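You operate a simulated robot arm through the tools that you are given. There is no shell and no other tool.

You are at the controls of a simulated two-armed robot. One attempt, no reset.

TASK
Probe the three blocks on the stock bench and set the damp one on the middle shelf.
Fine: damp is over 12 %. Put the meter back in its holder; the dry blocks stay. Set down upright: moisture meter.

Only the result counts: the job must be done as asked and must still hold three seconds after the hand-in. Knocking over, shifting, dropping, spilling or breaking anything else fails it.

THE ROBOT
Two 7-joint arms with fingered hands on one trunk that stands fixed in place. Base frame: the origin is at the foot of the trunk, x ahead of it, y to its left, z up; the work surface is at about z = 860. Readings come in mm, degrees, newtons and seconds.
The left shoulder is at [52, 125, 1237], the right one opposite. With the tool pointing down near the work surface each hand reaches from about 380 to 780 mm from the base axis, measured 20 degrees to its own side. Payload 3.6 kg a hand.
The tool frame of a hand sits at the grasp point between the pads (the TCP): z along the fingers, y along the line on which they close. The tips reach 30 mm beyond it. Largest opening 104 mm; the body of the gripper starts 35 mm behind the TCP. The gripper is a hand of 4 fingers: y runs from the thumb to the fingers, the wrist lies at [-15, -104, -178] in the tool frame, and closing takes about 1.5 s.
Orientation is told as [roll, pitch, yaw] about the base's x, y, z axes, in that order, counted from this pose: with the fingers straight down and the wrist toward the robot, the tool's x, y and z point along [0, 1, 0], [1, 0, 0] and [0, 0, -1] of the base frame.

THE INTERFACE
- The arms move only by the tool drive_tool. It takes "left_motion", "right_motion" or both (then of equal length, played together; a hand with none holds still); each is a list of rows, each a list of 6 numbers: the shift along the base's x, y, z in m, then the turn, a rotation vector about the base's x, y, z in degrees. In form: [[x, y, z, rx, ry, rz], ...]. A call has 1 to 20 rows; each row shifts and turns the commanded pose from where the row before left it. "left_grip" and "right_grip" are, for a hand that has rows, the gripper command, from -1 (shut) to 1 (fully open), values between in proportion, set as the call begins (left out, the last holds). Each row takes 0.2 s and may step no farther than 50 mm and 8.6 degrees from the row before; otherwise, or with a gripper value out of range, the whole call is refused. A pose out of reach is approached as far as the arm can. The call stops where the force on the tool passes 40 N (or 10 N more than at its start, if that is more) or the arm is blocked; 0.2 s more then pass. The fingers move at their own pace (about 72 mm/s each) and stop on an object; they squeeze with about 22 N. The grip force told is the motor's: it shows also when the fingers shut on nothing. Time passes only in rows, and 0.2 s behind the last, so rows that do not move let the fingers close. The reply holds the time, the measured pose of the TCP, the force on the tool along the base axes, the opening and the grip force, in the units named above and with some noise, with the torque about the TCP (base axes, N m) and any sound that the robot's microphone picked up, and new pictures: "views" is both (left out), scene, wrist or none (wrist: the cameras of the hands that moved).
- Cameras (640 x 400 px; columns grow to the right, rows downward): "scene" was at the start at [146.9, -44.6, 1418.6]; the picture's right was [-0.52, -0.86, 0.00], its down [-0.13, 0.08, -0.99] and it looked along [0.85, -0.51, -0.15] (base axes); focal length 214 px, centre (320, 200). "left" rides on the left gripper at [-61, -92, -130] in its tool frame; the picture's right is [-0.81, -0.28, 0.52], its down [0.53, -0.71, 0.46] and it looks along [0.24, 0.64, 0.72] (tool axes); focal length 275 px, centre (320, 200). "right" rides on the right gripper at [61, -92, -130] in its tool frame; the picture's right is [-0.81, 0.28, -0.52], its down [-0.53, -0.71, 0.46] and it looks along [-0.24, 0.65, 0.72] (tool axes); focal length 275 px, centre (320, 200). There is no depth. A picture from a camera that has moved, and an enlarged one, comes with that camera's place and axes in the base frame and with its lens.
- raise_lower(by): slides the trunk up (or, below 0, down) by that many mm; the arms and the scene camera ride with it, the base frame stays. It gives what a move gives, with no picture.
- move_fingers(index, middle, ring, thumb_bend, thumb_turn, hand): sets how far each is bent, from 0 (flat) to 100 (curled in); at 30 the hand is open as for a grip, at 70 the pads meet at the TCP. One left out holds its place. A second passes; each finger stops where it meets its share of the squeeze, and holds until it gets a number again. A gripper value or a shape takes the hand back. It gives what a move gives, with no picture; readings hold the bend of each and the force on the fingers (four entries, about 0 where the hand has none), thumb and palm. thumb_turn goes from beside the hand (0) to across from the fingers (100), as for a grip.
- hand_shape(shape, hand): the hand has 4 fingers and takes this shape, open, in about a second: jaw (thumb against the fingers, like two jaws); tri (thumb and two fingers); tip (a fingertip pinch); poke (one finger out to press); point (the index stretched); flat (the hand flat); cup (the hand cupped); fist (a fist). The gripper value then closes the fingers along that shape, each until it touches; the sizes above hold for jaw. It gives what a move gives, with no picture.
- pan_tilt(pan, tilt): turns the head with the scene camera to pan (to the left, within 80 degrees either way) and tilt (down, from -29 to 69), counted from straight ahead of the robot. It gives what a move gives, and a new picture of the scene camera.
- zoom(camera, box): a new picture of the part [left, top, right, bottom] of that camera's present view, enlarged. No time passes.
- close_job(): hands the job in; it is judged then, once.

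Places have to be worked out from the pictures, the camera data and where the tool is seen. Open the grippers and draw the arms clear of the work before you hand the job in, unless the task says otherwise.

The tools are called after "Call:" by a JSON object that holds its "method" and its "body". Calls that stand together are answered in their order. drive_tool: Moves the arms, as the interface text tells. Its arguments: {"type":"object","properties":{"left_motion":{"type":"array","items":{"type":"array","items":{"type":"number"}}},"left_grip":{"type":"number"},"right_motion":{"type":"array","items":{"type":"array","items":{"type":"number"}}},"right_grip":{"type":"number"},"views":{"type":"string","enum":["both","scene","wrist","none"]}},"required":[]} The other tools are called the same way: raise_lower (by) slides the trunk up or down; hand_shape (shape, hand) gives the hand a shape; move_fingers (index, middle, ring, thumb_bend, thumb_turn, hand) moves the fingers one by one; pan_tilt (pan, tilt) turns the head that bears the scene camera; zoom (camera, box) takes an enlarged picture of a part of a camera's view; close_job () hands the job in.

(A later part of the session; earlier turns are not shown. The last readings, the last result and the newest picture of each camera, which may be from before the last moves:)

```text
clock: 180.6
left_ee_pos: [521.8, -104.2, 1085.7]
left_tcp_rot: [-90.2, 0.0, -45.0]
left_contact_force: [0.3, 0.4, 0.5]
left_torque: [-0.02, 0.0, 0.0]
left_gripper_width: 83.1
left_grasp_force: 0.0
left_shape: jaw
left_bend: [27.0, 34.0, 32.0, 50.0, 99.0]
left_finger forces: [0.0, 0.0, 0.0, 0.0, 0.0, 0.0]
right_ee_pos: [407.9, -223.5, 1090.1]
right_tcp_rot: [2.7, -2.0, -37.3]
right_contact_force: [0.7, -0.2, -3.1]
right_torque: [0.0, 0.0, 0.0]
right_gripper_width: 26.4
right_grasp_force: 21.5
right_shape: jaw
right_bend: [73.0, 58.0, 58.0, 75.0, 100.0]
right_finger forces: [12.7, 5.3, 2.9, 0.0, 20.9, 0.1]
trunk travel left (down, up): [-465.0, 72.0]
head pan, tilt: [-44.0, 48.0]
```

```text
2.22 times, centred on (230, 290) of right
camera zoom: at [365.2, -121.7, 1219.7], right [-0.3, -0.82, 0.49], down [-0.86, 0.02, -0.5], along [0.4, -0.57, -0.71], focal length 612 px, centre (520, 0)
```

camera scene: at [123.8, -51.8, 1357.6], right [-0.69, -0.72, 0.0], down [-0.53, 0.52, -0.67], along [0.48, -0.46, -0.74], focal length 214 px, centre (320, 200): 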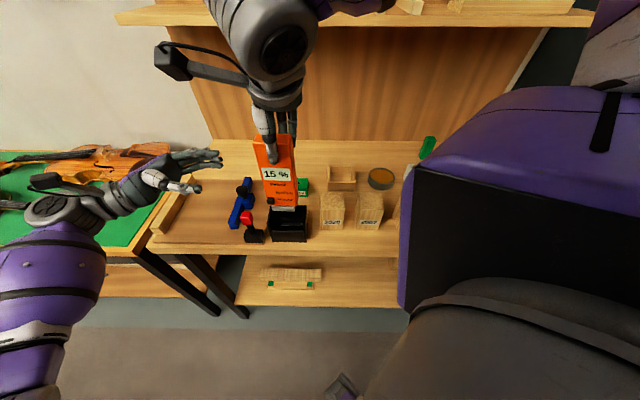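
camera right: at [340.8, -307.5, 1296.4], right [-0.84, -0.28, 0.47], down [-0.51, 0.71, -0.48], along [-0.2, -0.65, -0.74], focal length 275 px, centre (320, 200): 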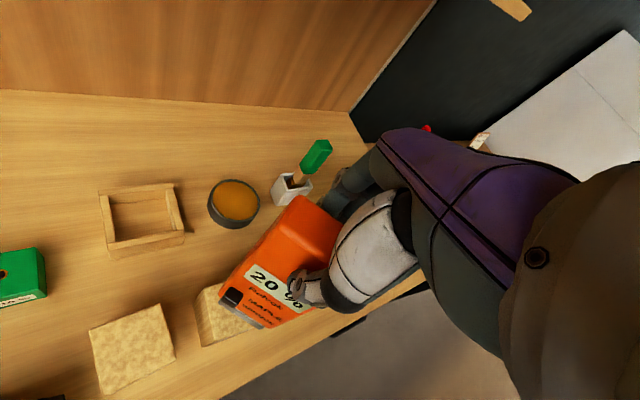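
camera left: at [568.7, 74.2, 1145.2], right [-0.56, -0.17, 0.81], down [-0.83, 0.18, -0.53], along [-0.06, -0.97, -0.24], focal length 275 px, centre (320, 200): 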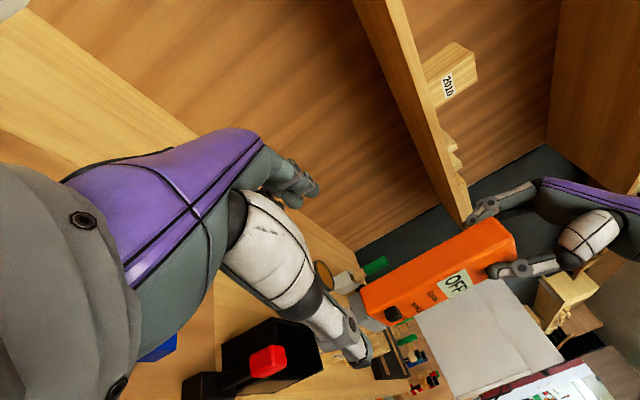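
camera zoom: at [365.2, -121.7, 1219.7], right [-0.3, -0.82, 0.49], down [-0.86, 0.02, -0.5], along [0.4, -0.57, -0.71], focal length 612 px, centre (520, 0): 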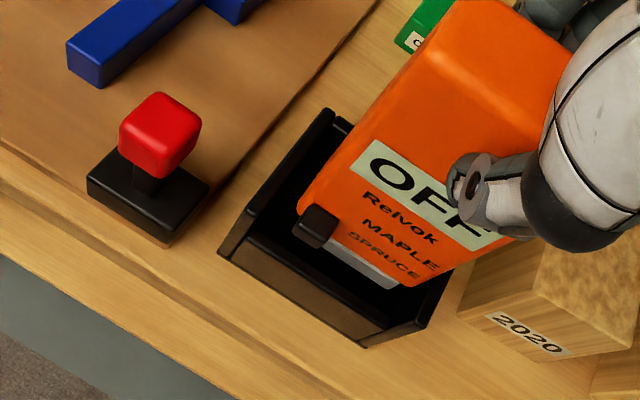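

The tilt now matches the original; the meter still needs about 2.5 mm deeper and 1.6 mm left. Applying that and lowering in small steps.

Call:
{"method": "drive_tool", "body": {"right_motion": [[0.0029, -0.0007, 0, 0, 0, 0], [0, 0, -0.005, 0, 0, 0], [0, 0, -0.004, 0, 0, 0], [0, 0, 0, 0, 0, 0]], "views": "none"}}

Call:
{"method": "drive_tool", "body": {"right_motion": [[0, 0, -0.003, 0, 0, 0], [0, 0, -0.003, 0, 0, 0], [0, 0, 0, 0, 0, 0]], "views": "none"}}

Call:
{"method": "zoom", "body": {"camera": "scene", "box": [260, 170, 320, 245]}}

```text
clock: 181.6
left_ee_pos: [521.5, -104.5, 1085.2]
left_tcp_rot: [-90.0, 0.0, -44.9]
left_contact_force: [0.3, 0.5, 1.1]
left_torque: [0.01, 0.01, -0.01]
left_gripper_width: 83.2
left_grasp_force: 0.1
left_shape: jaw
left_bend: [27.0, 34.0, 32.0, 50.0, 99.0]
left_finger forces: [0.1, 0.1, 0.0, 0.0, 0.1, 0.1]
right_ee_pos: [411.4, -224.7, 1081.3]
right_tcp_rot: [2.6, -1.9, -37.3]
right_contact_force: [0.0, 0.0, -2.2]
right_torque: [-0.01, 0.01, -0.01]
right_gripper_width: 26.5
right_grasp_force: 21.9
right_shape: jaw
right_bend: [73.0, 58.0, 58.0, 75.0, 100.0]
right_finger forces: [12.7, 5.2, 2.8, 0.0, 20.9, 0.0]
trunk travel left (down, up): [-465.0, 72.0]
head pan, tilt: [-44.0, 48.0]
```

```text
clock: 182.4
left_ee_pos: [521.4, -105.2, 1085.9]
left_tcp_rot: [-90.1, 0.0, -45.0]
left_contact_force: [0.0, 0.7, 0.8]
left_torque: [0.01, -0.03, 0.02]
left_gripper_width: 83.1
left_grasp_force: 0.1
left_shape: jaw
left_bend: [27.0, 34.0, 32.0, 50.0, 99.0]
left_finger forces: [0.0, 0.1, 0.0, 0.0, 0.0, 0.0]
right_ee_pos: [412.5, -224.6, 1075.4]
right_tcp_rot: [2.6, -1.9, -37.3]
right_contact_force: [0.0, 1.2, -1.8]
right_torque: [-0.02, -0.04, 0.02]
right_gripper_width: 26.7
right_grasp_force: 21.8
right_shape: jaw
right_bend: [73.0, 58.0, 58.0, 75.0, 100.0]
right_finger forces: [12.8, 5.4, 2.8, 0.1, 20.9, 0.1]
trunk travel left (down, up): [-465.0, 72.0]
head pan, tilt: [-44.0, 48.0]
```

```text
5.33 times, centred on (290, 208) of scene
camera zoom: at [124.2, -51.6, 1357.5], right [-0.69, -0.72, 0.0], down [-0.53, 0.52, -0.67], along [0.48, -0.46, -0.74], focal length 1144 px, centre (480, 160)
```

zoom: 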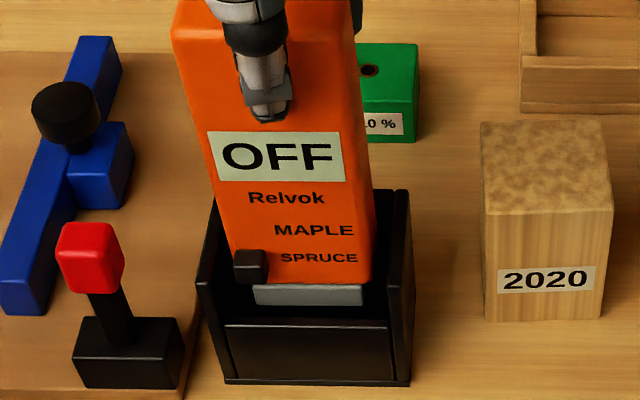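

It has passed the earlier obstruction without contact. Continuing down in small steps.

Call:
{"method": "drive_tool", "body": {"right_motion": [[0, 0, -0.004, 0, 0, 0], [0, 0, -0.004, 0, 0, 0], [0, 0, 0, 0, 0, 0]], "views": "none"}}

Call:
{"method": "drive_tool", "body": {"right_motion": [[0, 0, -0.004, 0, 0, 0], [0, 0, -0.003, 0, 0, 0], [0, 0, 0, 0, 0, 0]], "views": "none"}}

Call:
{"method": "drive_tool", "body": {"right_motion": [[0, 0, -0.003, 0, 0, 0], [0, 0, 0, 0, 0, 0]], "views": "none"}}

Call:
{"method": "zoom", "body": {"camera": "scene", "box": [260, 170, 320, 245]}}

```text
clock: 183.2
left_ee_pos: [522.1, -104.3, 1084.2]
left_tcp_rot: [-90.1, 0.0, -45.0]
left_contact_force: [0.4, 0.5, 0.3]
left_torque: [0.0, 0.01, 0.0]
left_gripper_width: 82.9
left_grasp_force: 0.1
left_shape: jaw
left_bend: [27.0, 34.0, 32.0, 50.0, 99.0]
left_finger forces: [0.1, 0.0, 0.0, 0.0, 0.0, 0.0]
right_ee_pos: [412.4, -224.8, 1066.4]
right_tcp_rot: [2.7, -1.9, -37.3]
right_contact_force: [0.1, 0.1, -2.0]
right_torque: [-0.02, 0.01, 0.02]
right_gripper_width: 26.6
right_grasp_force: 21.9
right_shape: jaw
right_bend: [73.0, 58.0, 58.0, 75.0, 100.0]
right_finger forces: [12.8, 5.3, 2.8, 0.1, 20.9, 0.0]
trunk travel left (down, up): [-465.0, 72.0]
head pan, tilt: [-44.0, 48.0]
```

```text
clock: 184.0
left_ee_pos: [521.8, -104.9, 1086.5]
left_tcp_rot: [-90.2, 0.0, -45.0]
left_contact_force: [0.3, 0.1, 1.6]
left_torque: [0.01, -0.01, 0.01]
left_gripper_width: 82.9
left_grasp_force: 0.1
left_shape: jaw
left_bend: [27.0, 34.0, 32.0, 50.0, 99.0]
left_finger forces: [0.1, 0.0, 0.1, 0.0, 0.0, 0.0]
right_ee_pos: [412.3, -225.2, 1060.1]
right_tcp_rot: [2.6, -2.0, -37.2]
right_contact_force: [0.2, 0.1, -2.4]
right_torque: [0.01, 0.01, 0.05]
right_gripper_width: 26.7
right_grasp_force: 22.0
right_shape: jaw
right_bend: [73.0, 58.0, 58.0, 75.0, 100.0]
right_finger forces: [12.7, 5.2, 2.9, 0.1, 20.9, 0.0]
trunk travel left (down, up): [-465.0, 72.0]
head pan, tilt: [-44.0, 48.0]
```

```text
clock: 184.6
left_ee_pos: [520.9, -105.1, 1085.5]
left_tcp_rot: [-90.1, 0.0, -45.0]
left_contact_force: [0.1, 0.5, -0.6]
left_torque: [0.01, -0.04, 0.01]
left_gripper_width: 83.1
left_grasp_force: 0.0
left_shape: jaw
left_bend: [27.0, 34.0, 32.0, 50.0, 99.0]
left_finger forces: [0.0, 0.0, 0.1, 0.0, 0.1, 0.0]
right_ee_pos: [413.1, -224.4, 1056.6]
right_tcp_rot: [2.8, -1.9, -37.4]
right_contact_force: [0.6, -0.5, -3.1]
right_torque: [0.01, 0.04, 0.0]
right_gripper_width: 26.7
right_grasp_force: 22.0
right_shape: jaw
right_bend: [73.0, 58.0, 58.0, 75.0, 100.0]
right_finger forces: [12.8, 5.3, 2.7, 0.1, 20.9, 0.0]
trunk travel left (down, up): [-465.0, 72.0]
head pan, tilt: [-44.0, 48.0]
```

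```text
5.33 times, centred on (290, 208) of scene
camera zoom: at [124.2, -51.6, 1357.5], right [-0.69, -0.72, 0.0], down [-0.53, 0.52, -0.67], along [0.48, -0.46, -0.74], focal length 1144 px, centre (480, 160)
```

zoom: 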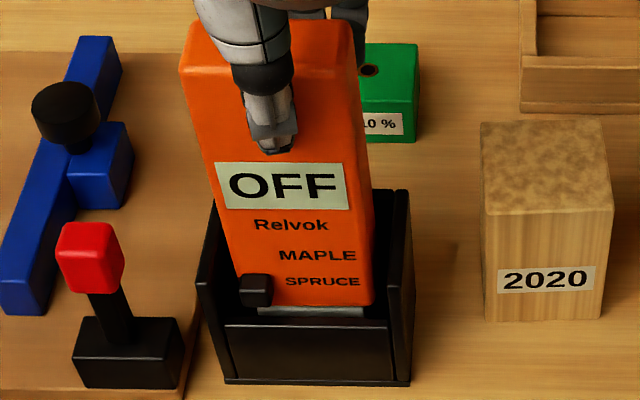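

Nearly home with no contact. Creeping the last few millimetres until the pins touch bottom.

Call:
{"method": "drive_tool", "body": {"right_motion": [[0, 0, -0.002, 0, 0, 0], [0, 0, 0, 0, 0, 0]], "views": "none"}}

Call:
{"method": "drive_tool", "body": {"right_motion": [[0, 0, -0.002, 0, 0, 0], [0, 0, 0, 0, 0, 0]], "views": "none"}}

Call:
{"method": "drive_tool", "body": {"right_motion": [[0, 0, -0.0015, 0, 0, 0], [0, 0, 0, 0, 0, 0]], "views": "none"}}

Call:
{"method": "zoom", "body": {"camera": "scene", "box": [260, 170, 320, 245]}}

```text
clock: 185.2
left_ee_pos: [522.2, -103.5, 1085.5]
left_tcp_rot: [-90.2, -0.1, -44.9]
left_contact_force: [-1.2, 0.2, 0.1]
left_torque: [-0.02, 0.02, 0.02]
left_gripper_width: 83.1
left_grasp_force: 0.1
left_shape: jaw
left_bend: [27.0, 34.0, 32.0, 50.0, 99.0]
left_finger forces: [0.1, 0.1, 0.0, 0.0, 0.0, 0.0]
right_ee_pos: [413.2, -224.2, 1054.9]
right_tcp_rot: [2.7, -1.9, -37.3]
right_contact_force: [-0.2, -0.4, -3.3]
right_torque: [0.0, 0.01, 0.03]
right_gripper_width: 26.3
right_grasp_force: 21.7
right_shape: jaw
right_bend: [73.0, 58.0, 58.0, 75.0, 100.0]
right_finger forces: [12.8, 5.3, 2.9, 0.1, 20.9, 0.1]
trunk travel left (down, up): [-465.0, 72.0]
head pan, tilt: [-44.0, 48.0]
```

```text
clock: 185.8
left_ee_pos: [521.5, -104.8, 1085.1]
left_tcp_rot: [-90.2, 0.0, -44.9]
left_contact_force: [-0.7, 0.8, -0.4]
left_torque: [-0.04, 0.04, 0.04]
left_gripper_width: 83.0
left_grasp_force: 0.0
left_shape: jaw
left_bend: [27.0, 34.0, 32.0, 50.0, 99.0]
left_finger forces: [0.0, 0.0, 0.1, 0.1, 0.1, 0.1]
right_ee_pos: [413.0, -224.4, 1053.3]
right_tcp_rot: [2.7, -1.9, -37.4]
right_contact_force: [0.0, -1.2, -2.7]
right_torque: [-0.01, 0.03, 0.0]
right_gripper_width: 26.5
right_grasp_force: 21.8
right_shape: jaw
right_bend: [73.0, 58.0, 58.0, 75.0, 100.0]
right_finger forces: [12.8, 5.2, 2.8, 0.1, 20.9, 0.0]
trunk travel left (down, up): [-465.0, 72.0]
head pan, tilt: [-44.0, 48.0]
```

```text
clock: 186.4
left_ee_pos: [520.7, -106.1, 1085.7]
left_tcp_rot: [-90.1, 0.0, -45.1]
left_contact_force: [0.3, -0.1, -0.6]
left_torque: [0.0, -0.01, 0.01]
left_gripper_width: 82.9
left_grasp_force: 0.1
left_shape: jaw
left_bend: [27.0, 34.0, 32.0, 50.0, 99.0]
left_finger forces: [0.1, 0.0, 0.0, 0.0, 0.1, 0.1]
right_ee_pos: [412.5, -224.2, 1052.1]
right_tcp_rot: [2.7, -1.9, -37.3]
right_contact_force: [-0.1, 0.8, -1.4]
right_torque: [-0.01, 0.02, -0.02]
right_gripper_width: 26.7
right_grasp_force: 22.4
right_shape: jaw
right_bend: [73.0, 58.0, 58.0, 75.0, 100.0]
right_finger forces: [13.0, 5.4, 3.0, 0.0, 21.0, 0.1]
trunk travel left (down, up): [-465.0, 72.0]
head pan, tilt: [-44.0, 48.0]
```

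```text
5.33 times, centred on (290, 208) of scene
camera zoom: at [124.2, -51.6, 1357.5], right [-0.69, -0.72, 0.0], down [-0.53, 0.52, -0.67], along [0.48, -0.46, -0.74], focal length 1144 px, centre (480, 160)
```

zoom: 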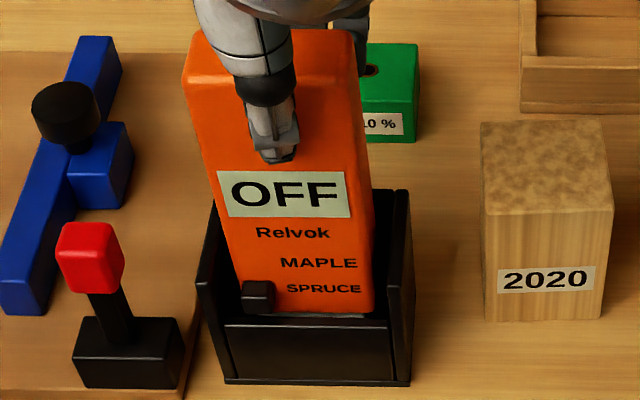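

The display and knob are back at practically the original pixels. One more millimetre to feel the floor.

Call:
{"method": "drive_tool", "body": {"right_motion": [[0, 0, -0.001, 0, 0, 0], [0, 0, 0, 0, 0, 0]], "views": "none"}}

Call:
{"method": "drive_tool", "body": {"right_motion": [[0, 0, -0.001, 0, 0, 0], [0, 0, 0, 0, 0, 0]], "views": "none"}}

```text
clock: 187.0
left_ee_pos: [521.3, -105.2, 1086.3]
left_tcp_rot: [-90.1, 0.0, -45.0]
left_contact_force: [0.3, 0.0, -1.0]
left_torque: [-0.04, -0.02, 0.01]
left_gripper_width: 83.1
left_grasp_force: 0.0
left_shape: jaw
left_bend: [27.0, 34.0, 32.0, 50.0, 99.0]
left_finger forces: [0.0, 0.0, 0.0, 0.0, 0.0, 0.0]
right_ee_pos: [412.7, -223.8, 1051.6]
right_tcp_rot: [2.7, -2.0, -37.4]
right_contact_force: [-1.8, -1.3, 4.0]
right_torque: [-0.04, 0.05, 0.03]
right_gripper_width: 26.7
right_grasp_force: 21.5
right_shape: jaw
right_bend: [73.0, 58.0, 58.0, 75.0, 100.0]
right_finger forces: [13.3, 5.6, 3.1, 0.0, 21.3, 0.0]
trunk travel left (down, up): [-465.0, 72.0]
head pan, tilt: [-44.0, 48.0]
```

```text
clock: 187.6
left_ee_pos: [520.7, -105.2, 1087.0]
left_tcp_rot: [-90.0, 0.0, -45.0]
left_contact_force: [1.1, -1.1, 0.3]
left_torque: [0.01, -0.02, -0.02]
left_gripper_width: 83.1
left_grasp_force: 0.1
left_shape: jaw
left_bend: [27.0, 34.0, 32.0, 50.0, 99.0]
left_finger forces: [0.0, 0.1, 0.0, 0.1, 0.0, 0.0]
right_ee_pos: [411.8, -222.7, 1050.5]
right_tcp_rot: [2.8, -2.0, -37.4]
right_contact_force: [-1.1, -3.6, 12.8]
right_torque: [-0.05, 0.01, -0.01]
right_gripper_width: 26.8
right_grasp_force: 21.6
right_shape: jaw
right_bend: [73.0, 58.0, 58.0, 75.0, 100.0]
right_finger forces: [13.9, 6.3, 3.4, 0.1, 22.1, 0.0]
trunk travel left (down, up): [-465.0, 72.0]
head pan, tilt: [-44.0, 48.0]
```

The pins rest on the holder floor. I'll ease up 1 mm and open the hand.

Call:
{"method": "drive_tool", "body": {"right_motion": [[0, 0, 0.0012, 0, 0, 0], [0, 0, 0, 0, 0, 0]], "views": "none"}}

Call:
{"method": "drive_tool", "body": {"right_motion": [[0, 0, 0, 0, 0, 0], [0, 0, 0, 0, 0, 0], [0, 0, 0, 0, 0, 0], [0, 0, 0, 0, 0, 0], [0, 0, 0, 0, 0, 0]], "right_grip": 0.7, "views": "scene"}}

Call:
{"method": "zoom", "body": {"camera": "scene", "box": [260, 160, 320, 245]}}

Call:
{"method": "zoom", "body": {"camera": "right", "box": [120, 160, 400, 380]}}

```text
clock: 188.2
left_ee_pos: [521.0, -105.0, 1085.9]
left_tcp_rot: [-90.1, 0.0, -45.0]
left_contact_force: [0.5, 0.1, 0.9]
left_torque: [0.0, 0.0, -0.02]
left_gripper_width: 83.3
left_grasp_force: 0.0
left_shape: jaw
left_bend: [27.0, 34.0, 32.0, 50.0, 99.0]
left_finger forces: [0.1, 0.0, 0.0, 0.1, 0.1, 0.0]
right_ee_pos: [412.5, -224.1, 1050.3]
right_tcp_rot: [2.7, -1.9, -37.3]
right_contact_force: [-0.5, -1.7, 8.8]
right_torque: [-0.08, -0.01, 0.0]
right_gripper_width: 27.0
right_grasp_force: 21.7
right_shape: jaw
right_bend: [73.0, 58.0, 58.0, 75.0, 100.0]
right_finger forces: [13.8, 6.0, 3.2, 0.1, 21.8, 0.0]
trunk travel left (down, up): [-465.0, 72.0]
head pan, tilt: [-44.0, 48.0]
```

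```text
clock: 189.4
left_ee_pos: [521.7, -105.8, 1085.3]
left_tcp_rot: [-90.1, 0.1, -45.0]
left_contact_force: [1.2, -0.4, 0.0]
left_torque: [-0.03, 0.01, 0.01]
left_gripper_width: 82.8
left_grasp_force: 0.0
left_shape: jaw
left_bend: [27.0, 34.0, 32.0, 50.0, 99.0]
left_finger forces: [0.0, 0.0, 0.0, 0.0, 0.1, 0.0]
right_ee_pos: [411.9, -223.1, 1050.1]
right_tcp_rot: [2.7, -2.0, -37.3]
right_contact_force: [0.8, -0.4, -0.4]
right_torque: [0.0, -0.01, 0.0]
right_gripper_width: 88.3
right_grasp_force: 0.1
right_shape: jaw
right_bend: [27.0, 33.0, 31.0, 44.0, 99.0]
right_finger forces: [0.1, 0.1, 0.1, 0.0, 0.0, 0.0]
trunk travel left (down, up): [-465.0, 72.0]
head pan, tilt: [-44.0, 48.0]
camera scene: at [124.1, -51.5, 1357.5], right [-0.69, -0.72, 0.0], down [-0.53, 0.52, -0.67], along [0.48, -0.46, -0.74], focal length 214 px, centre (320, 200)
```

scene: 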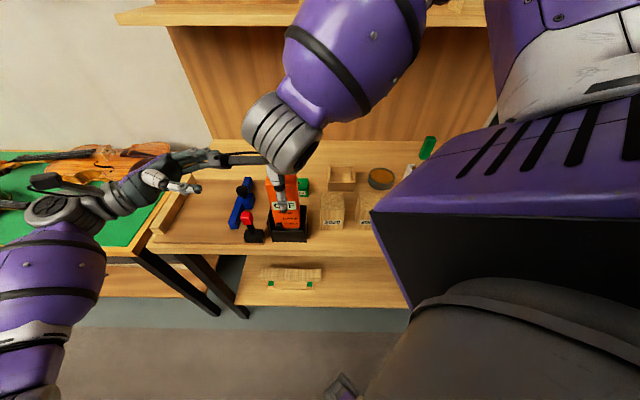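

```text
4.71 times, centred on (290, 202) of scene
camera zoom: at [124.1, -51.5, 1357.5], right [-0.69, -0.72, 0.0], down [-0.53, 0.52, -0.67], along [0.48, -0.46, -0.74], focal length 1009 px, centre (461, 188)
```

zoom: 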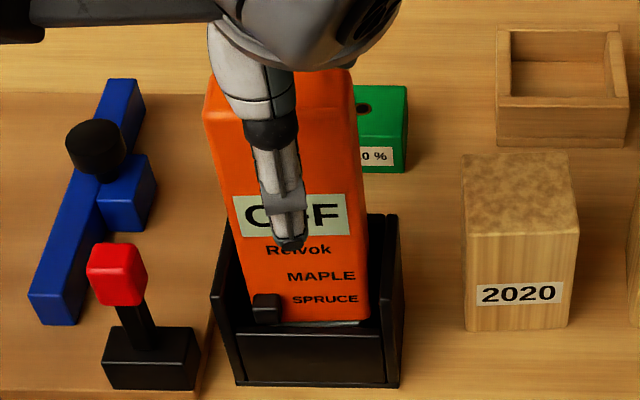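

```text
1.82 times, centred on (260, 270) of right
camera zoom: at [369.0, -122.5, 1180.7], right [-0.3, -0.82, 0.49], down [-0.86, 0.02, -0.5], along [0.4, -0.57, -0.71], focal length 500 px, centre (429, 73)
```

zoom: 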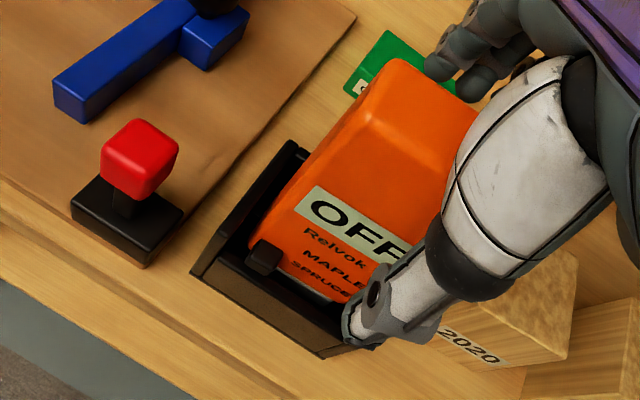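

The meter stands on its own. I'll raise the right hand straight up and inspect it unobstructed.

Call:
{"method": "drive_tool", "body": {"right_motion": [[0, 0, 0.005, 0, 0, 0], [0, 0, 0.015, 0, 0, 0], [0, 0, 0.03, 0, 0, 0], [0, 0, 0.03, 0, 0, 0], [0, 0, 0.03, 0, 0, 0], [0, 0, 0.03, 0, 0, 0]], "right_grip": 1, "views": "none"}}

Call:
{"method": "zoom", "body": {"camera": "scene", "box": [260, 160, 320, 245]}}

Call:
{"method": "zoom", "body": {"camera": "right", "box": [120, 160, 400, 380]}}

```text
clock: 190.8
left_ee_pos: [521.0, -103.7, 1085.2]
left_tcp_rot: [-90.1, 0.0, -45.0]
left_contact_force: [1.4, -0.4, 0.1]
left_torque: [0.03, 0.02, -0.02]
left_gripper_width: 82.9
left_grasp_force: 0.0
left_shape: jaw
left_bend: [27.0, 34.0, 32.0, 50.0, 99.0]
left_finger forces: [0.0, 0.1, 0.0, 0.1, 0.0, 0.0]
right_ee_pos: [412.5, -221.3, 1191.7]
right_tcp_rot: [2.7, -1.9, -37.2]
right_contact_force: [0.6, 0.6, -0.1]
right_torque: [-0.02, -0.01, 0.0]
right_gripper_width: 103.8
right_grasp_force: 0.1
right_shape: jaw
right_bend: [30.0, 30.0, 30.0, 30.0, 98.0]
right_finger forces: [0.0, 0.1, 0.0, 0.0, 0.0, 0.1]
trunk travel left (down, up): [-465.0, 72.0]
head pan, tilt: [-44.0, 48.0]
```

```text
4.71 times, centred on (290, 202) of scene
camera zoom: at [123.7, -51.3, 1357.6], right [-0.69, -0.72, 0.0], down [-0.53, 0.52, -0.67], along [0.48, -0.47, -0.74], focal length 1009 px, centre (461, 188)
```

zoom: 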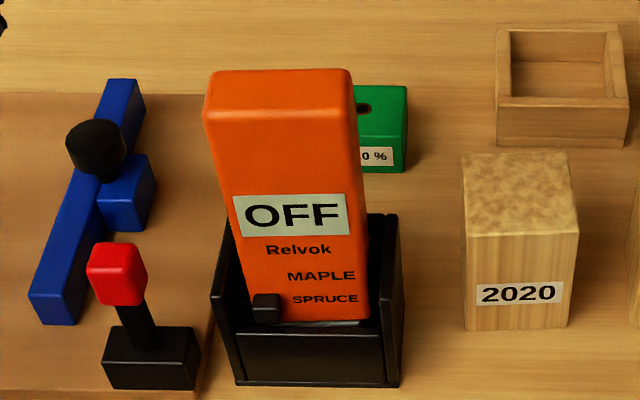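

```text
1.82 times, centred on (260, 270) of right
camera zoom: at [369.1, -120.2, 1322.1], right [-0.3, -0.82, 0.49], down [-0.86, 0.02, -0.5], along [0.41, -0.57, -0.71], focal length 500 px, centre (429, 73)
```

zoom: 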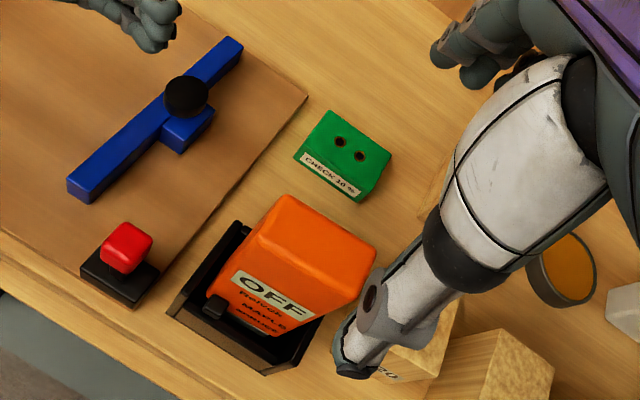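

The meter is back in its holder, upright within a degree or two. Let me zoom on its foot to be sure it is fully seated.

Call:
{"method": "zoom", "body": {"camera": "scene", "box": [230, 195, 326, 255]}}

Call:
{"method": "zoom", "body": {"camera": "left", "box": [200, 200, 480, 400]}}

```text
6.67 times, centred on (278, 225) of scene
camera zoom: at [123.7, -51.3, 1357.6], right [-0.69, -0.72, 0.0], down [-0.53, 0.52, -0.67], along [0.48, -0.47, -0.74], focal length 1430 px, centre (600, 33)
```

zoom: 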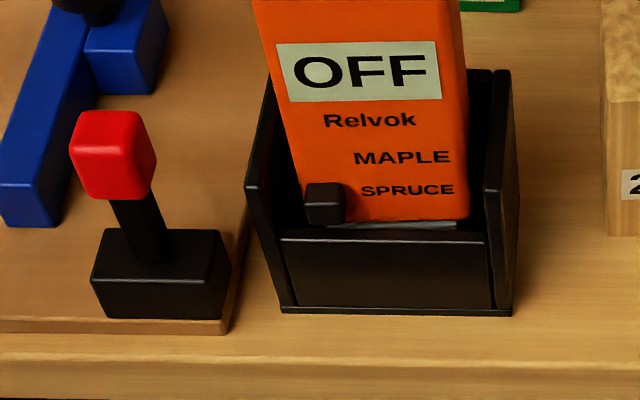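

```text
2.00 times, centred on (340, 300) of left
camera zoom: at [548.9, 53.5, 1147.1], right [-0.56, -0.17, 0.81], down [-0.83, 0.18, -0.53], along [-0.06, -0.97, -0.24], focal length 551 px, centre (280, 0)
```

zoom: 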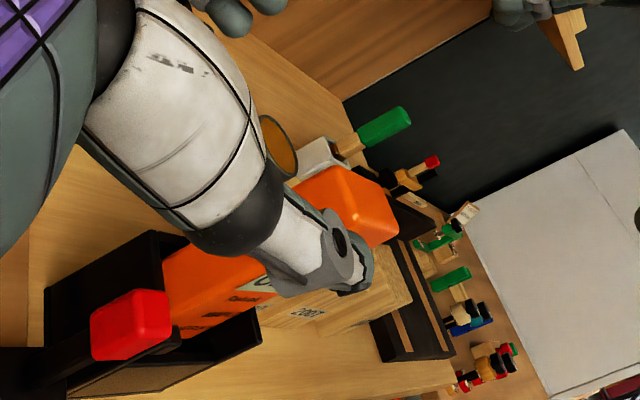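

The meter is seated within about 2–3 mm of where it was. Now the damp block: I'll move the right hand over block 2023 to get a clear look from its camera, levelling the hand on the way.

Call:
{"method": "drive_tool", "body": {"right_motion": [[0, 0, 0.02, -0.5, 1.6, 0], [0, 0, 0.02, -0.5, 1.55, 0], [-0.0247, -0.0313, 0, 0, 0, -6.6], [-0.0247, -0.0313, 0, 0, 0, -6.6], [-0.0247, -0.0313, 0, 0, 0, -6.6], [-0.0247, -0.0313, 0, 0, 0, -6.6], [-0.0247, -0.0313, 0, 0, 0, -6.6], [-0.0247, -0.0313, 0, 0, 0, -6.6], [-0.0247, -0.0313, 0, 0, 0, -6.6], [-0.0247, -0.0313, 0, 0, 0, -6.6], [0, 0, 0, 0, 0, 0]], "views": "both"}}

Call:
{"method": "zoom", "body": {"camera": "right", "box": [60, 200, 380, 400]}}

```text
clock: 193.2
left_ee_pos: [521.1, -104.7, 1085.3]
left_tcp_rot: [-90.2, 0.1, -45.0]
left_contact_force: [0.5, -0.3, -0.1]
left_torque: [-0.05, 0.04, 0.03]
left_gripper_width: 82.9
left_grasp_force: 0.0
left_shape: jaw
left_bend: [27.0, 34.0, 32.0, 50.0, 99.0]
left_finger forces: [0.0, 0.0, 0.1, 0.0, 0.0, 0.0]
right_ee_pos: [216.2, -473.7, 1230.4]
right_tcp_rot: [0.1, 0.1, -90.2]
right_contact_force: [0.0, -0.8, 0.1]
right_torque: [0.0, 0.01, 0.0]
right_gripper_width: 103.7
right_grasp_force: 0.0
right_shape: jaw
right_bend: [30.0, 30.0, 30.0, 30.0, 98.0]
right_finger forces: [0.0, 0.0, 0.1, 0.0, 0.1, 0.0]
trunk travel left (down, up): [-465.0, 72.0]
head pan, tilt: [-44.0, 48.0]
camera scene: at [124.5, -51.4, 1357.5], right [-0.69, -0.72, 0.0], down [-0.53, 0.52, -0.67], along [0.48, -0.46, -0.74], focal length 214 px, centre (320, 200)
camera right: at [278.3, -381.7, 1361.7], right [-0.81, -0.27, 0.52], down [-0.53, 0.71, -0.46], along [-0.25, -0.64, -0.72], focal length 275 px, centre (320, 200)
```

scene: 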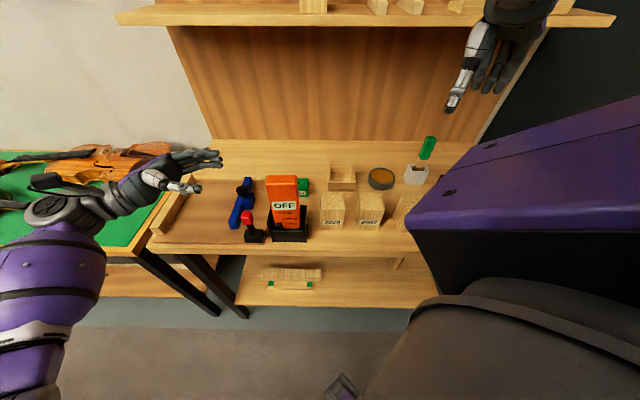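
right: 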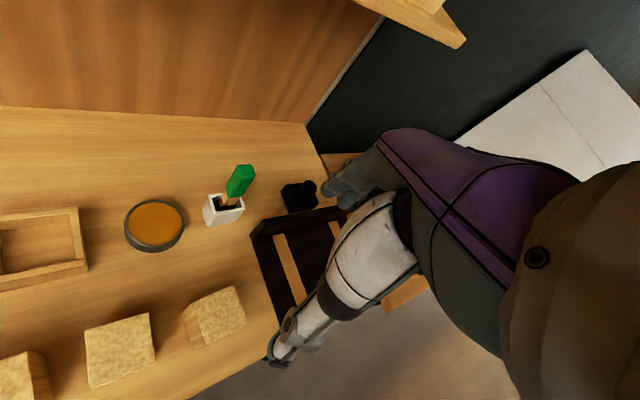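

```text
2.00 times, centred on (220, 300) of right
camera zoom: at [278.3, -381.7, 1361.7], right [-0.81, -0.27, 0.52], down [-0.53, 0.71, -0.46], along [-0.25, -0.64, -0.72], focal length 551 px, centre (520, 0)
```

zoom: 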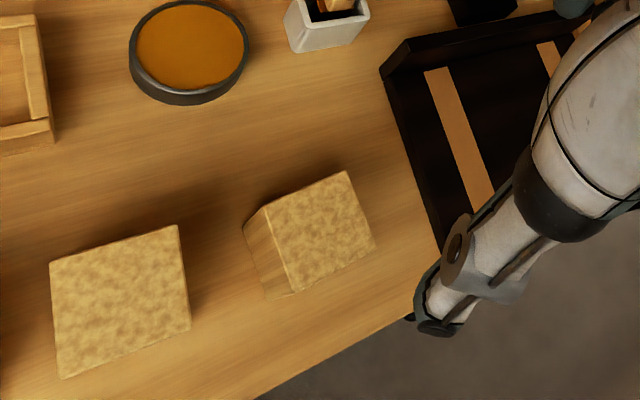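

Block 2023's centre is at about (213, -476), its sides turned ~5° from the bench axis. Before grasping, I'll survey the middle shelf with the scene camera.

Call:
{"method": "pan_tilt", "body": {"pan": -50, "tilt": 8}}

Call:
{"method": "zoom", "body": {"camera": "scene", "box": [160, 140, 480, 260]}}

Call:
{"method": "raise_lower", "body": {"by": 70}}

Call:
{"method": "pan_tilt", "body": {"pan": -50, "tilt": 15}}

Call:
{"method": "zoom", "body": {"camera": "scene", "box": [160, 140, 480, 260]}}

```text
clock: 194.3
left_ee_pos: [521.5, -103.0, 1084.9]
left_tcp_rot: [-90.1, 0.0, -45.0]
left_contact_force: [0.1, 0.3, -0.4]
left_torque: [0.0, 0.01, 0.0]
left_gripper_width: 83.0
left_grasp_force: 0.0
left_shape: jaw
left_bend: [27.0, 34.0, 32.0, 50.0, 99.0]
left_finger forces: [0.1, 0.0, 0.1, 0.1, 0.0, 0.1]
right_ee_pos: [217.2, -473.9, 1230.9]
right_tcp_rot: [-0.1, -0.1, -90.0]
right_contact_force: [-0.1, 0.9, -0.5]
right_torque: [0.03, -0.03, 0.03]
right_gripper_width: 103.8
right_grasp_force: 0.0
right_shape: jaw
right_bend: [30.0, 30.0, 30.0, 30.0, 98.0]
right_finger forces: [0.0, 0.0, 0.1, 0.0, 0.0, 0.0]
trunk travel left (down, up): [-465.0, 72.0]
head pan, tilt: [-50.0, 8.0]
camera scene: at [127.0, -67.8, 1419.8], right [-0.77, -0.64, 0.0], down [-0.09, 0.11, -0.99], along [0.64, -0.76, -0.14], focal length 214 px, centre (320, 200)
```

scene: 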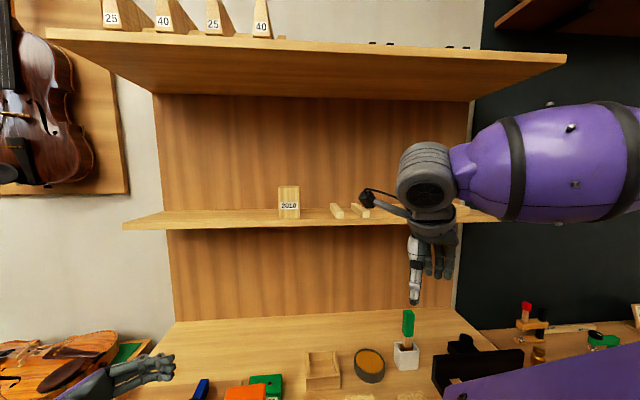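

```text
2.00 times, centred on (320, 200) of scene
camera zoom: at [127.0, -67.8, 1419.8], right [-0.77, -0.64, 0.0], down [-0.09, 0.11, -0.99], along [0.64, -0.76, -0.14], focal length 429 px, centre (320, 200)
```

zoom: 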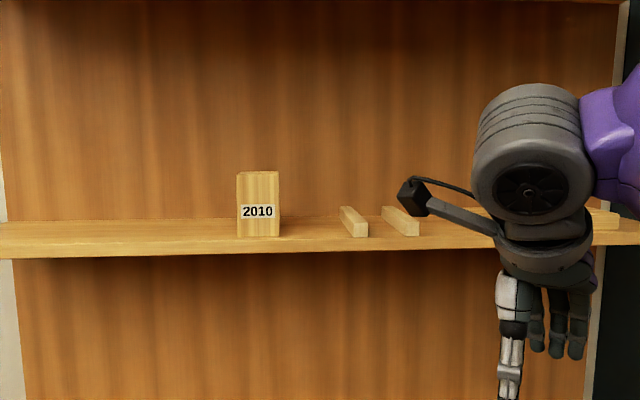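

```text
clock: 195.4
left_ee_pos: [508.6, -106.6, 1234.0]
left_tcp_rot: [-83.7, -6.2, -45.2]
left_contact_force: [0.5, -0.4, 0.1]
left_torque: [0.03, 0.04, 0.0]
left_gripper_width: 83.2
left_grasp_force: 0.0
left_shape: jaw
left_bend: [27.0, 34.0, 32.0, 50.0, 99.0]
left_finger forces: [0.1, 0.0, 0.0, 0.1, 0.0, 0.1]
right_ee_pos: [215.8, -475.7, 1299.6]
right_tcp_rot: [-0.1, 0.0, -90.1]
right_contact_force: [-0.2, -0.1, 0.3]
right_torque: [-0.03, 0.02, -0.01]
right_gripper_width: 103.8
right_grasp_force: 0.1
right_shape: jaw
right_bend: [30.0, 30.0, 30.0, 30.0, 98.0]
right_finger forces: [0.0, 0.0, 0.0, 0.1, 0.1, 0.0]
trunk travel left (down, up): [-535.0, 2.0]
head pan, tilt: [-50.0, 8.0]
```

```text
clock: 196.1
left_ee_pos: [508.3, -106.4, 1236.7]
left_tcp_rot: [-83.7, -6.5, -45.3]
left_contact_force: [-0.5, 0.2, 0.3]
left_torque: [-0.01, 0.0, -0.02]
left_gripper_width: 83.0
left_grasp_force: 0.2
left_shape: jaw
left_bend: [27.0, 34.0, 32.0, 50.0, 99.0]
left_finger forces: [0.0, 0.0, 0.1, 0.0, 0.0, 0.0]
right_ee_pos: [214.1, -474.1, 1300.2]
right_tcp_rot: [0.0, -0.1, -90.1]
right_contact_force: [0.2, -0.4, 0.3]
right_torque: [0.01, 0.0, 0.02]
right_gripper_width: 103.7
right_grasp_force: 0.0
right_shape: jaw
right_bend: [30.0, 30.0, 30.0, 30.0, 98.0]
right_finger forces: [0.1, 0.1, 0.0, 0.0, 0.0, 0.0]
trunk travel left (down, up): [-535.0, 2.0]
head pan, tilt: [-50.0, 15.0]
camera scene: at [62.9, -68.2, 1484.9], right [-0.77, -0.64, 0.0], down [-0.17, 0.2, -0.97], along [0.62, -0.74, -0.26], focal length 214 px, centre (320, 200)
```

scene: 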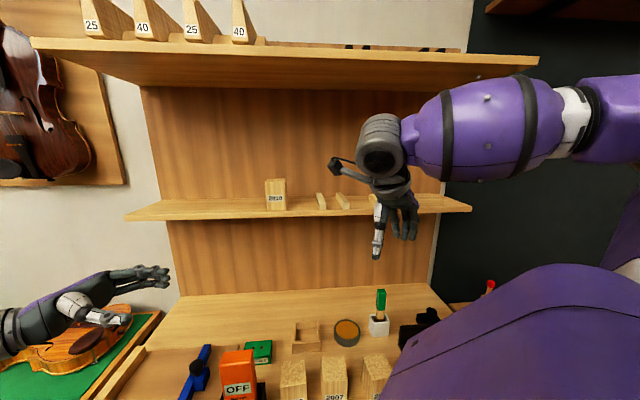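

```text
2.00 times, centred on (320, 200) of scene
camera zoom: at [62.9, -68.2, 1484.9], right [-0.77, -0.64, 0.0], down [-0.17, 0.2, -0.97], along [0.62, -0.74, -0.26], focal length 429 px, centre (320, 200)
```

zoom: 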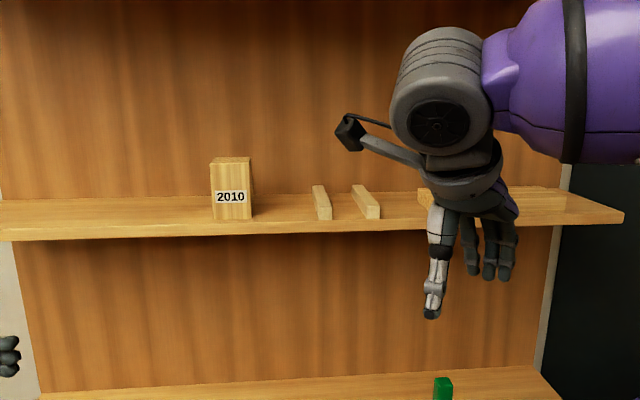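

The shelf is at z≈1285, front edge d≈700, with the 2010 block at s≈77 (front at d≈729); there's ample free space at its left, around s≈190. I'll retract the left arm and turn the right hand to yaw +50 so its fingers can take block 2023 by its sides.

Call:
{"method": "drive_tool", "body": {"left_motion": [[-0.015, 0.02, 0, 0, 0, 0], [-0.015, 0.02, 0, 0, 0, 0], [-0.015, 0.02, 0, 0, 0, 0], [-0.015, 0.02, 0, 0, 0, 0], [-0.015, 0.02, 0, 0, 0, 0], [-0.015, 0.02, 0, 0, 0, 0], [-0.015, 0.02, 0, 0, 0, 0], [0, 0, 0, 0, 0, 0], [0, 0, 0, 0, 0, 0], [0, 0, 0, 0, 0, 0], [0, 0, 0, 0, 0, 0], [0, 0, 0, 0, 0, 0], [0, 0, 0, 0, 0, 0], [0, 0, 0, 0, 0, 0], [0, 0, 0, 0, 0, 0], [0, 0, 0, 0, 0, 0], [0, 0, 0, 0, 0, 0], [0, 0, 0, 0, 0, 0]], "right_motion": [[0.002, 0.003, 0.002, 0, 0, 8.24], [0.002, 0.003, 0.002, 0, 0, 8.24], [0.002, 0.003, 0.002, 0, 0, 8.24], [0.002, 0.003, 0.002, 0, 0, 8.24], [0.002, 0.003, 0.002, 0, 0, 8.24], [0.002, 0.003, 0.002, 0, 0, 8.24], [0.002, 0.003, 0.002, 0, 0, 8.24], [0.002, 0.003, 0.002, 0, 0, 8.24], [0.002, 0.003, 0.002, 0, 0, 8.24], [0.002, 0.003, 0.002, 0, 0, 8.24], [0.002, 0.003, 0.002, 0, 0, 8.24], [0.002, 0.003, 0.002, 0, 0, 8.24], [0.002, 0.003, 0.002, 0, 0, 8.24], [0.002, 0.003, 0.002, 0, 0, 8.24], [0.002, 0.003, 0.002, 0, 0, 8.24], [0.002, 0.003, 0.002, 0, 0, 8.24], [0.002, 0.003, 0.002, 0, 0, 8.24], [0, 0, 0, 0, 0, 0]], "right_grip": 1, "views": "both"}}

```text
clock: 199.8
left_ee_pos: [400.9, 34.4, 1236.7]
left_tcp_rot: [-83.6, -6.5, -45.3]
left_contact_force: [0.3, 0.8, 0.3]
left_torque: [0.01, -0.01, -0.01]
left_gripper_width: 83.0
left_grasp_force: 0.0
left_shape: jaw
left_bend: [27.0, 34.0, 32.0, 50.0, 99.0]
left_finger forces: [0.0, 0.0, 0.0, 0.0, 0.0, 0.1]
right_ee_pos: [248.6, -423.1, 1336.7]
right_tcp_rot: [0.0, 0.0, 50.2]
right_contact_force: [0.0, -0.2, -1.2]
right_torque: [0.03, 0.03, 0.04]
right_gripper_width: 103.6
right_grasp_force: 0.0
right_shape: jaw
right_bend: [30.0, 30.0, 30.0, 30.0, 98.0]
right_finger forces: [0.0, 0.0, 0.0, 0.0, 0.0, 0.0]
trunk travel left (down, up): [-535.0, 2.0]
head pan, tilt: [-50.0, 15.0]
camera scene: at [62.4, -68.2, 1484.9], right [-0.77, -0.64, 0.0], down [-0.17, 0.2, -0.97], along [0.62, -0.74, -0.26], focal length 214 px, centre (320, 200)
camera right: at [141.9, -454.3, 1466.3], right [0.8, -0.31, 0.52], down [-0.05, -0.89, -0.46], along [0.6, 0.34, -0.72], focal length 275 px, centre (320, 200)
camera left: at [418.7, 191.6, 1301.3], right [-0.68, -0.17, 0.71], down [-0.73, 0.18, -0.66], along [-0.02, -0.97, -0.25], focal length 275 px, centre (320, 200)
```

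scene: 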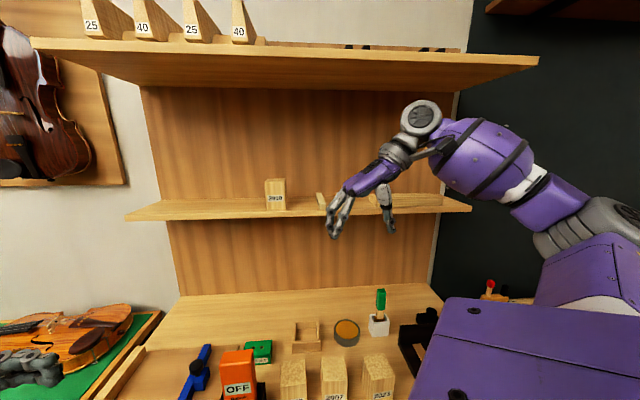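
right: 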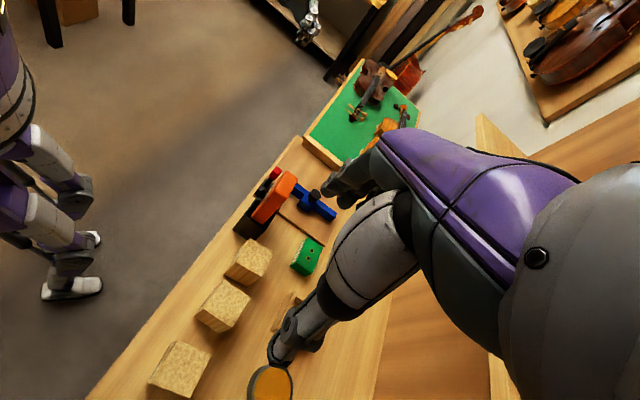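
left: 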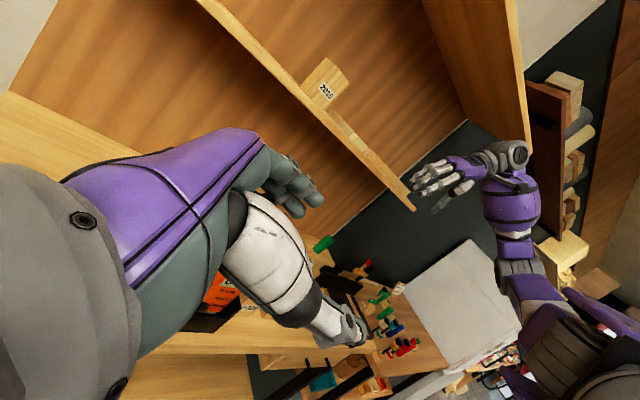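

The hand is at yaw +50 with no trouble. Now I'll pitch it 45° forward.

Call:
{"method": "drive_tool", "body": {"right_motion": [[0, 0, 0, -4.82, -5.74, 0], [0, 0, 0, -4.82, -5.74, 0], [0, 0, 0, -4.82, -5.74, 0], [0, 0, 0, -4.82, -5.74, 0], [0, 0, 0, -4.82, -5.74, 0], [0, 0, 0, -4.82, -5.74, 0], [0, 0, 0, 0, 0, 0]], "views": "both"}}

Call:
{"method": "pan_tilt", "body": {"pan": -55, "tilt": 45}}

```text
clock: 201.4
left_ee_pos: [402.4, 33.0, 1236.7]
left_tcp_rot: [-83.7, -6.3, -45.3]
left_contact_force: [-0.9, -0.6, 0.5]
left_torque: [0.01, 0.0, 0.02]
left_gripper_width: 83.0
left_grasp_force: 0.1
left_shape: jaw
left_bend: [27.0, 34.0, 32.0, 50.0, 99.0]
left_finger forces: [0.1, 0.0, 0.0, 0.0, 0.0, 0.0]
right_ee_pos: [249.1, -424.6, 1333.8]
right_tcp_rot: [-45.0, 0.1, 50.0]
right_contact_force: [-0.3, 0.8, 0.0]
right_torque: [0.02, 0.0, 0.0]
right_gripper_width: 103.4
right_grasp_force: 0.0
right_shape: jaw
right_bend: [30.0, 30.0, 30.0, 30.0, 98.0]
right_finger forces: [0.1, 0.0, 0.1, 0.0, 0.0, 0.1]
trunk travel left (down, up): [-535.0, 2.0]
head pan, tilt: [-50.0, 15.0]
camera scene: at [63.3, -68.5, 1484.8], right [-0.77, -0.64, 0.0], down [-0.17, 0.2, -0.97], along [0.62, -0.74, -0.26], focal length 214 px, centre (320, 200)
camera right: at [86.4, -406.6, 1383.7], right [0.34, 0.08, 0.94], down [0.08, -1.0, 0.06], along [0.94, 0.05, -0.34], focal length 275 px, centre (320, 200)
```

scene: 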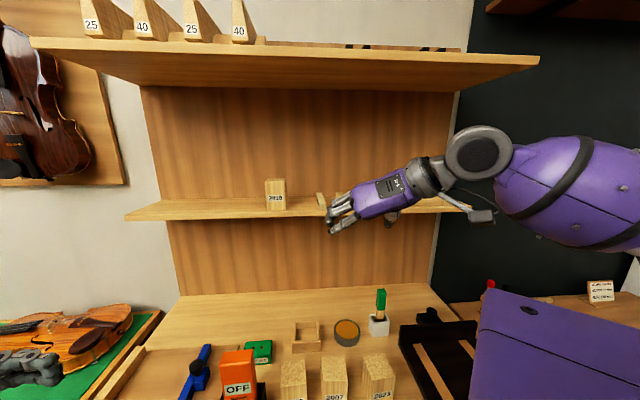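
right: 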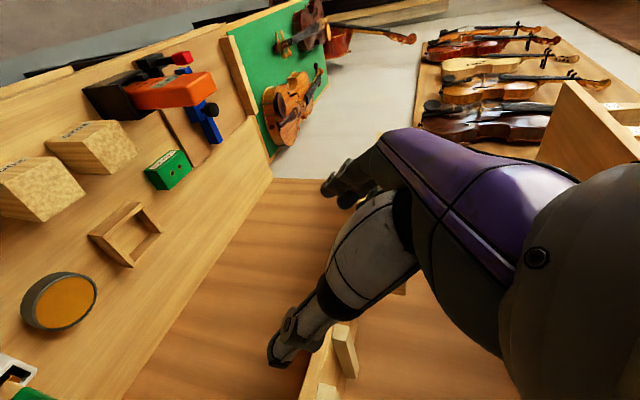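

```text
clock: 202.4
left_ee_pos: [400.8, 32.7, 1235.8]
left_tcp_rot: [-83.6, -6.4, -45.3]
left_contact_force: [-0.4, 0.0, 0.4]
left_torque: [0.02, 0.02, -0.01]
left_gripper_width: 83.1
left_grasp_force: 0.0
left_shape: jaw
left_bend: [27.0, 34.0, 32.0, 50.0, 99.0]
left_finger forces: [0.0, 0.0, 0.0, 0.0, 0.0, 0.1]
right_ee_pos: [248.8, -422.8, 1333.5]
right_tcp_rot: [-45.0, 0.0, 50.1]
right_contact_force: [-0.1, 0.0, 0.6]
right_torque: [0.01, 0.01, 0.0]
right_gripper_width: 103.6
right_grasp_force: 0.0
right_shape: jaw
right_bend: [30.0, 30.0, 30.0, 30.0, 98.0]
right_finger forces: [0.1, 0.1, 0.0, 0.0, 0.0, 0.0]
trunk travel left (down, up): [-535.0, 2.0]
head pan, tilt: [-55.0, 45.0]
camera scene: at [49.6, -63.4, 1438.1], right [-0.82, -0.57, 0.0], down [-0.41, 0.58, -0.71], along [0.41, -0.58, -0.71], focal length 214 px, centre (320, 200)
```

scene: 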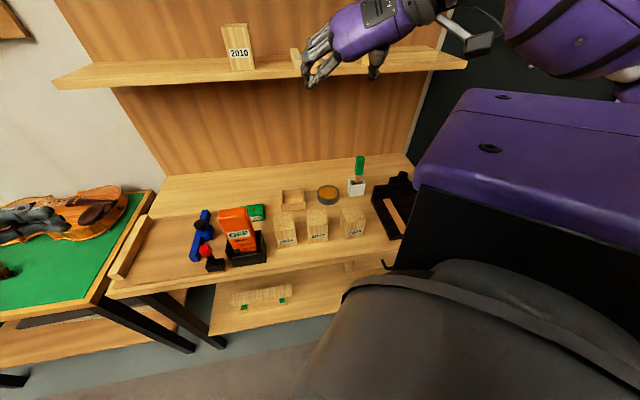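

The 45° attitude is reachable, and the scene camera now sees block 2023 unobstructed. Zooming to refine its position.

Call:
{"method": "zoom", "body": {"camera": "scene", "box": [300, 190, 400, 250]}}

Call:
{"method": "zoom", "body": {"camera": "scene", "box": [180, 190, 300, 280]}}

```text
6.40 times, centred on (350, 220) of scene
camera zoom: at [49.6, -63.4, 1438.1], right [-0.82, -0.57, 0.0], down [-0.41, 0.58, -0.71], along [0.41, -0.58, -0.71], focal length 1373 px, centre (128, 72)
```

zoom: 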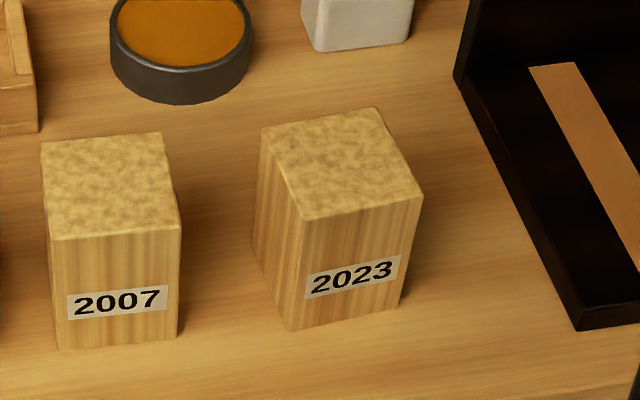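

```text
4.44 times, centred on (240, 235) of scene
camera zoom: at [49.6, -63.4, 1438.1], right [-0.82, -0.57, 0.0], down [-0.41, 0.58, -0.71], along [0.41, -0.58, -0.71], focal length 953 px, centre (676, 44)
```

zoom: 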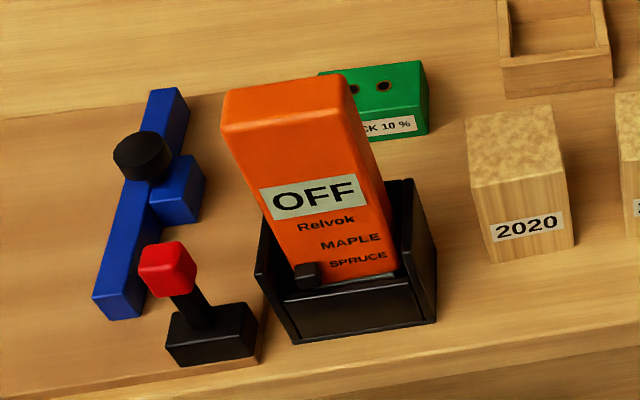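

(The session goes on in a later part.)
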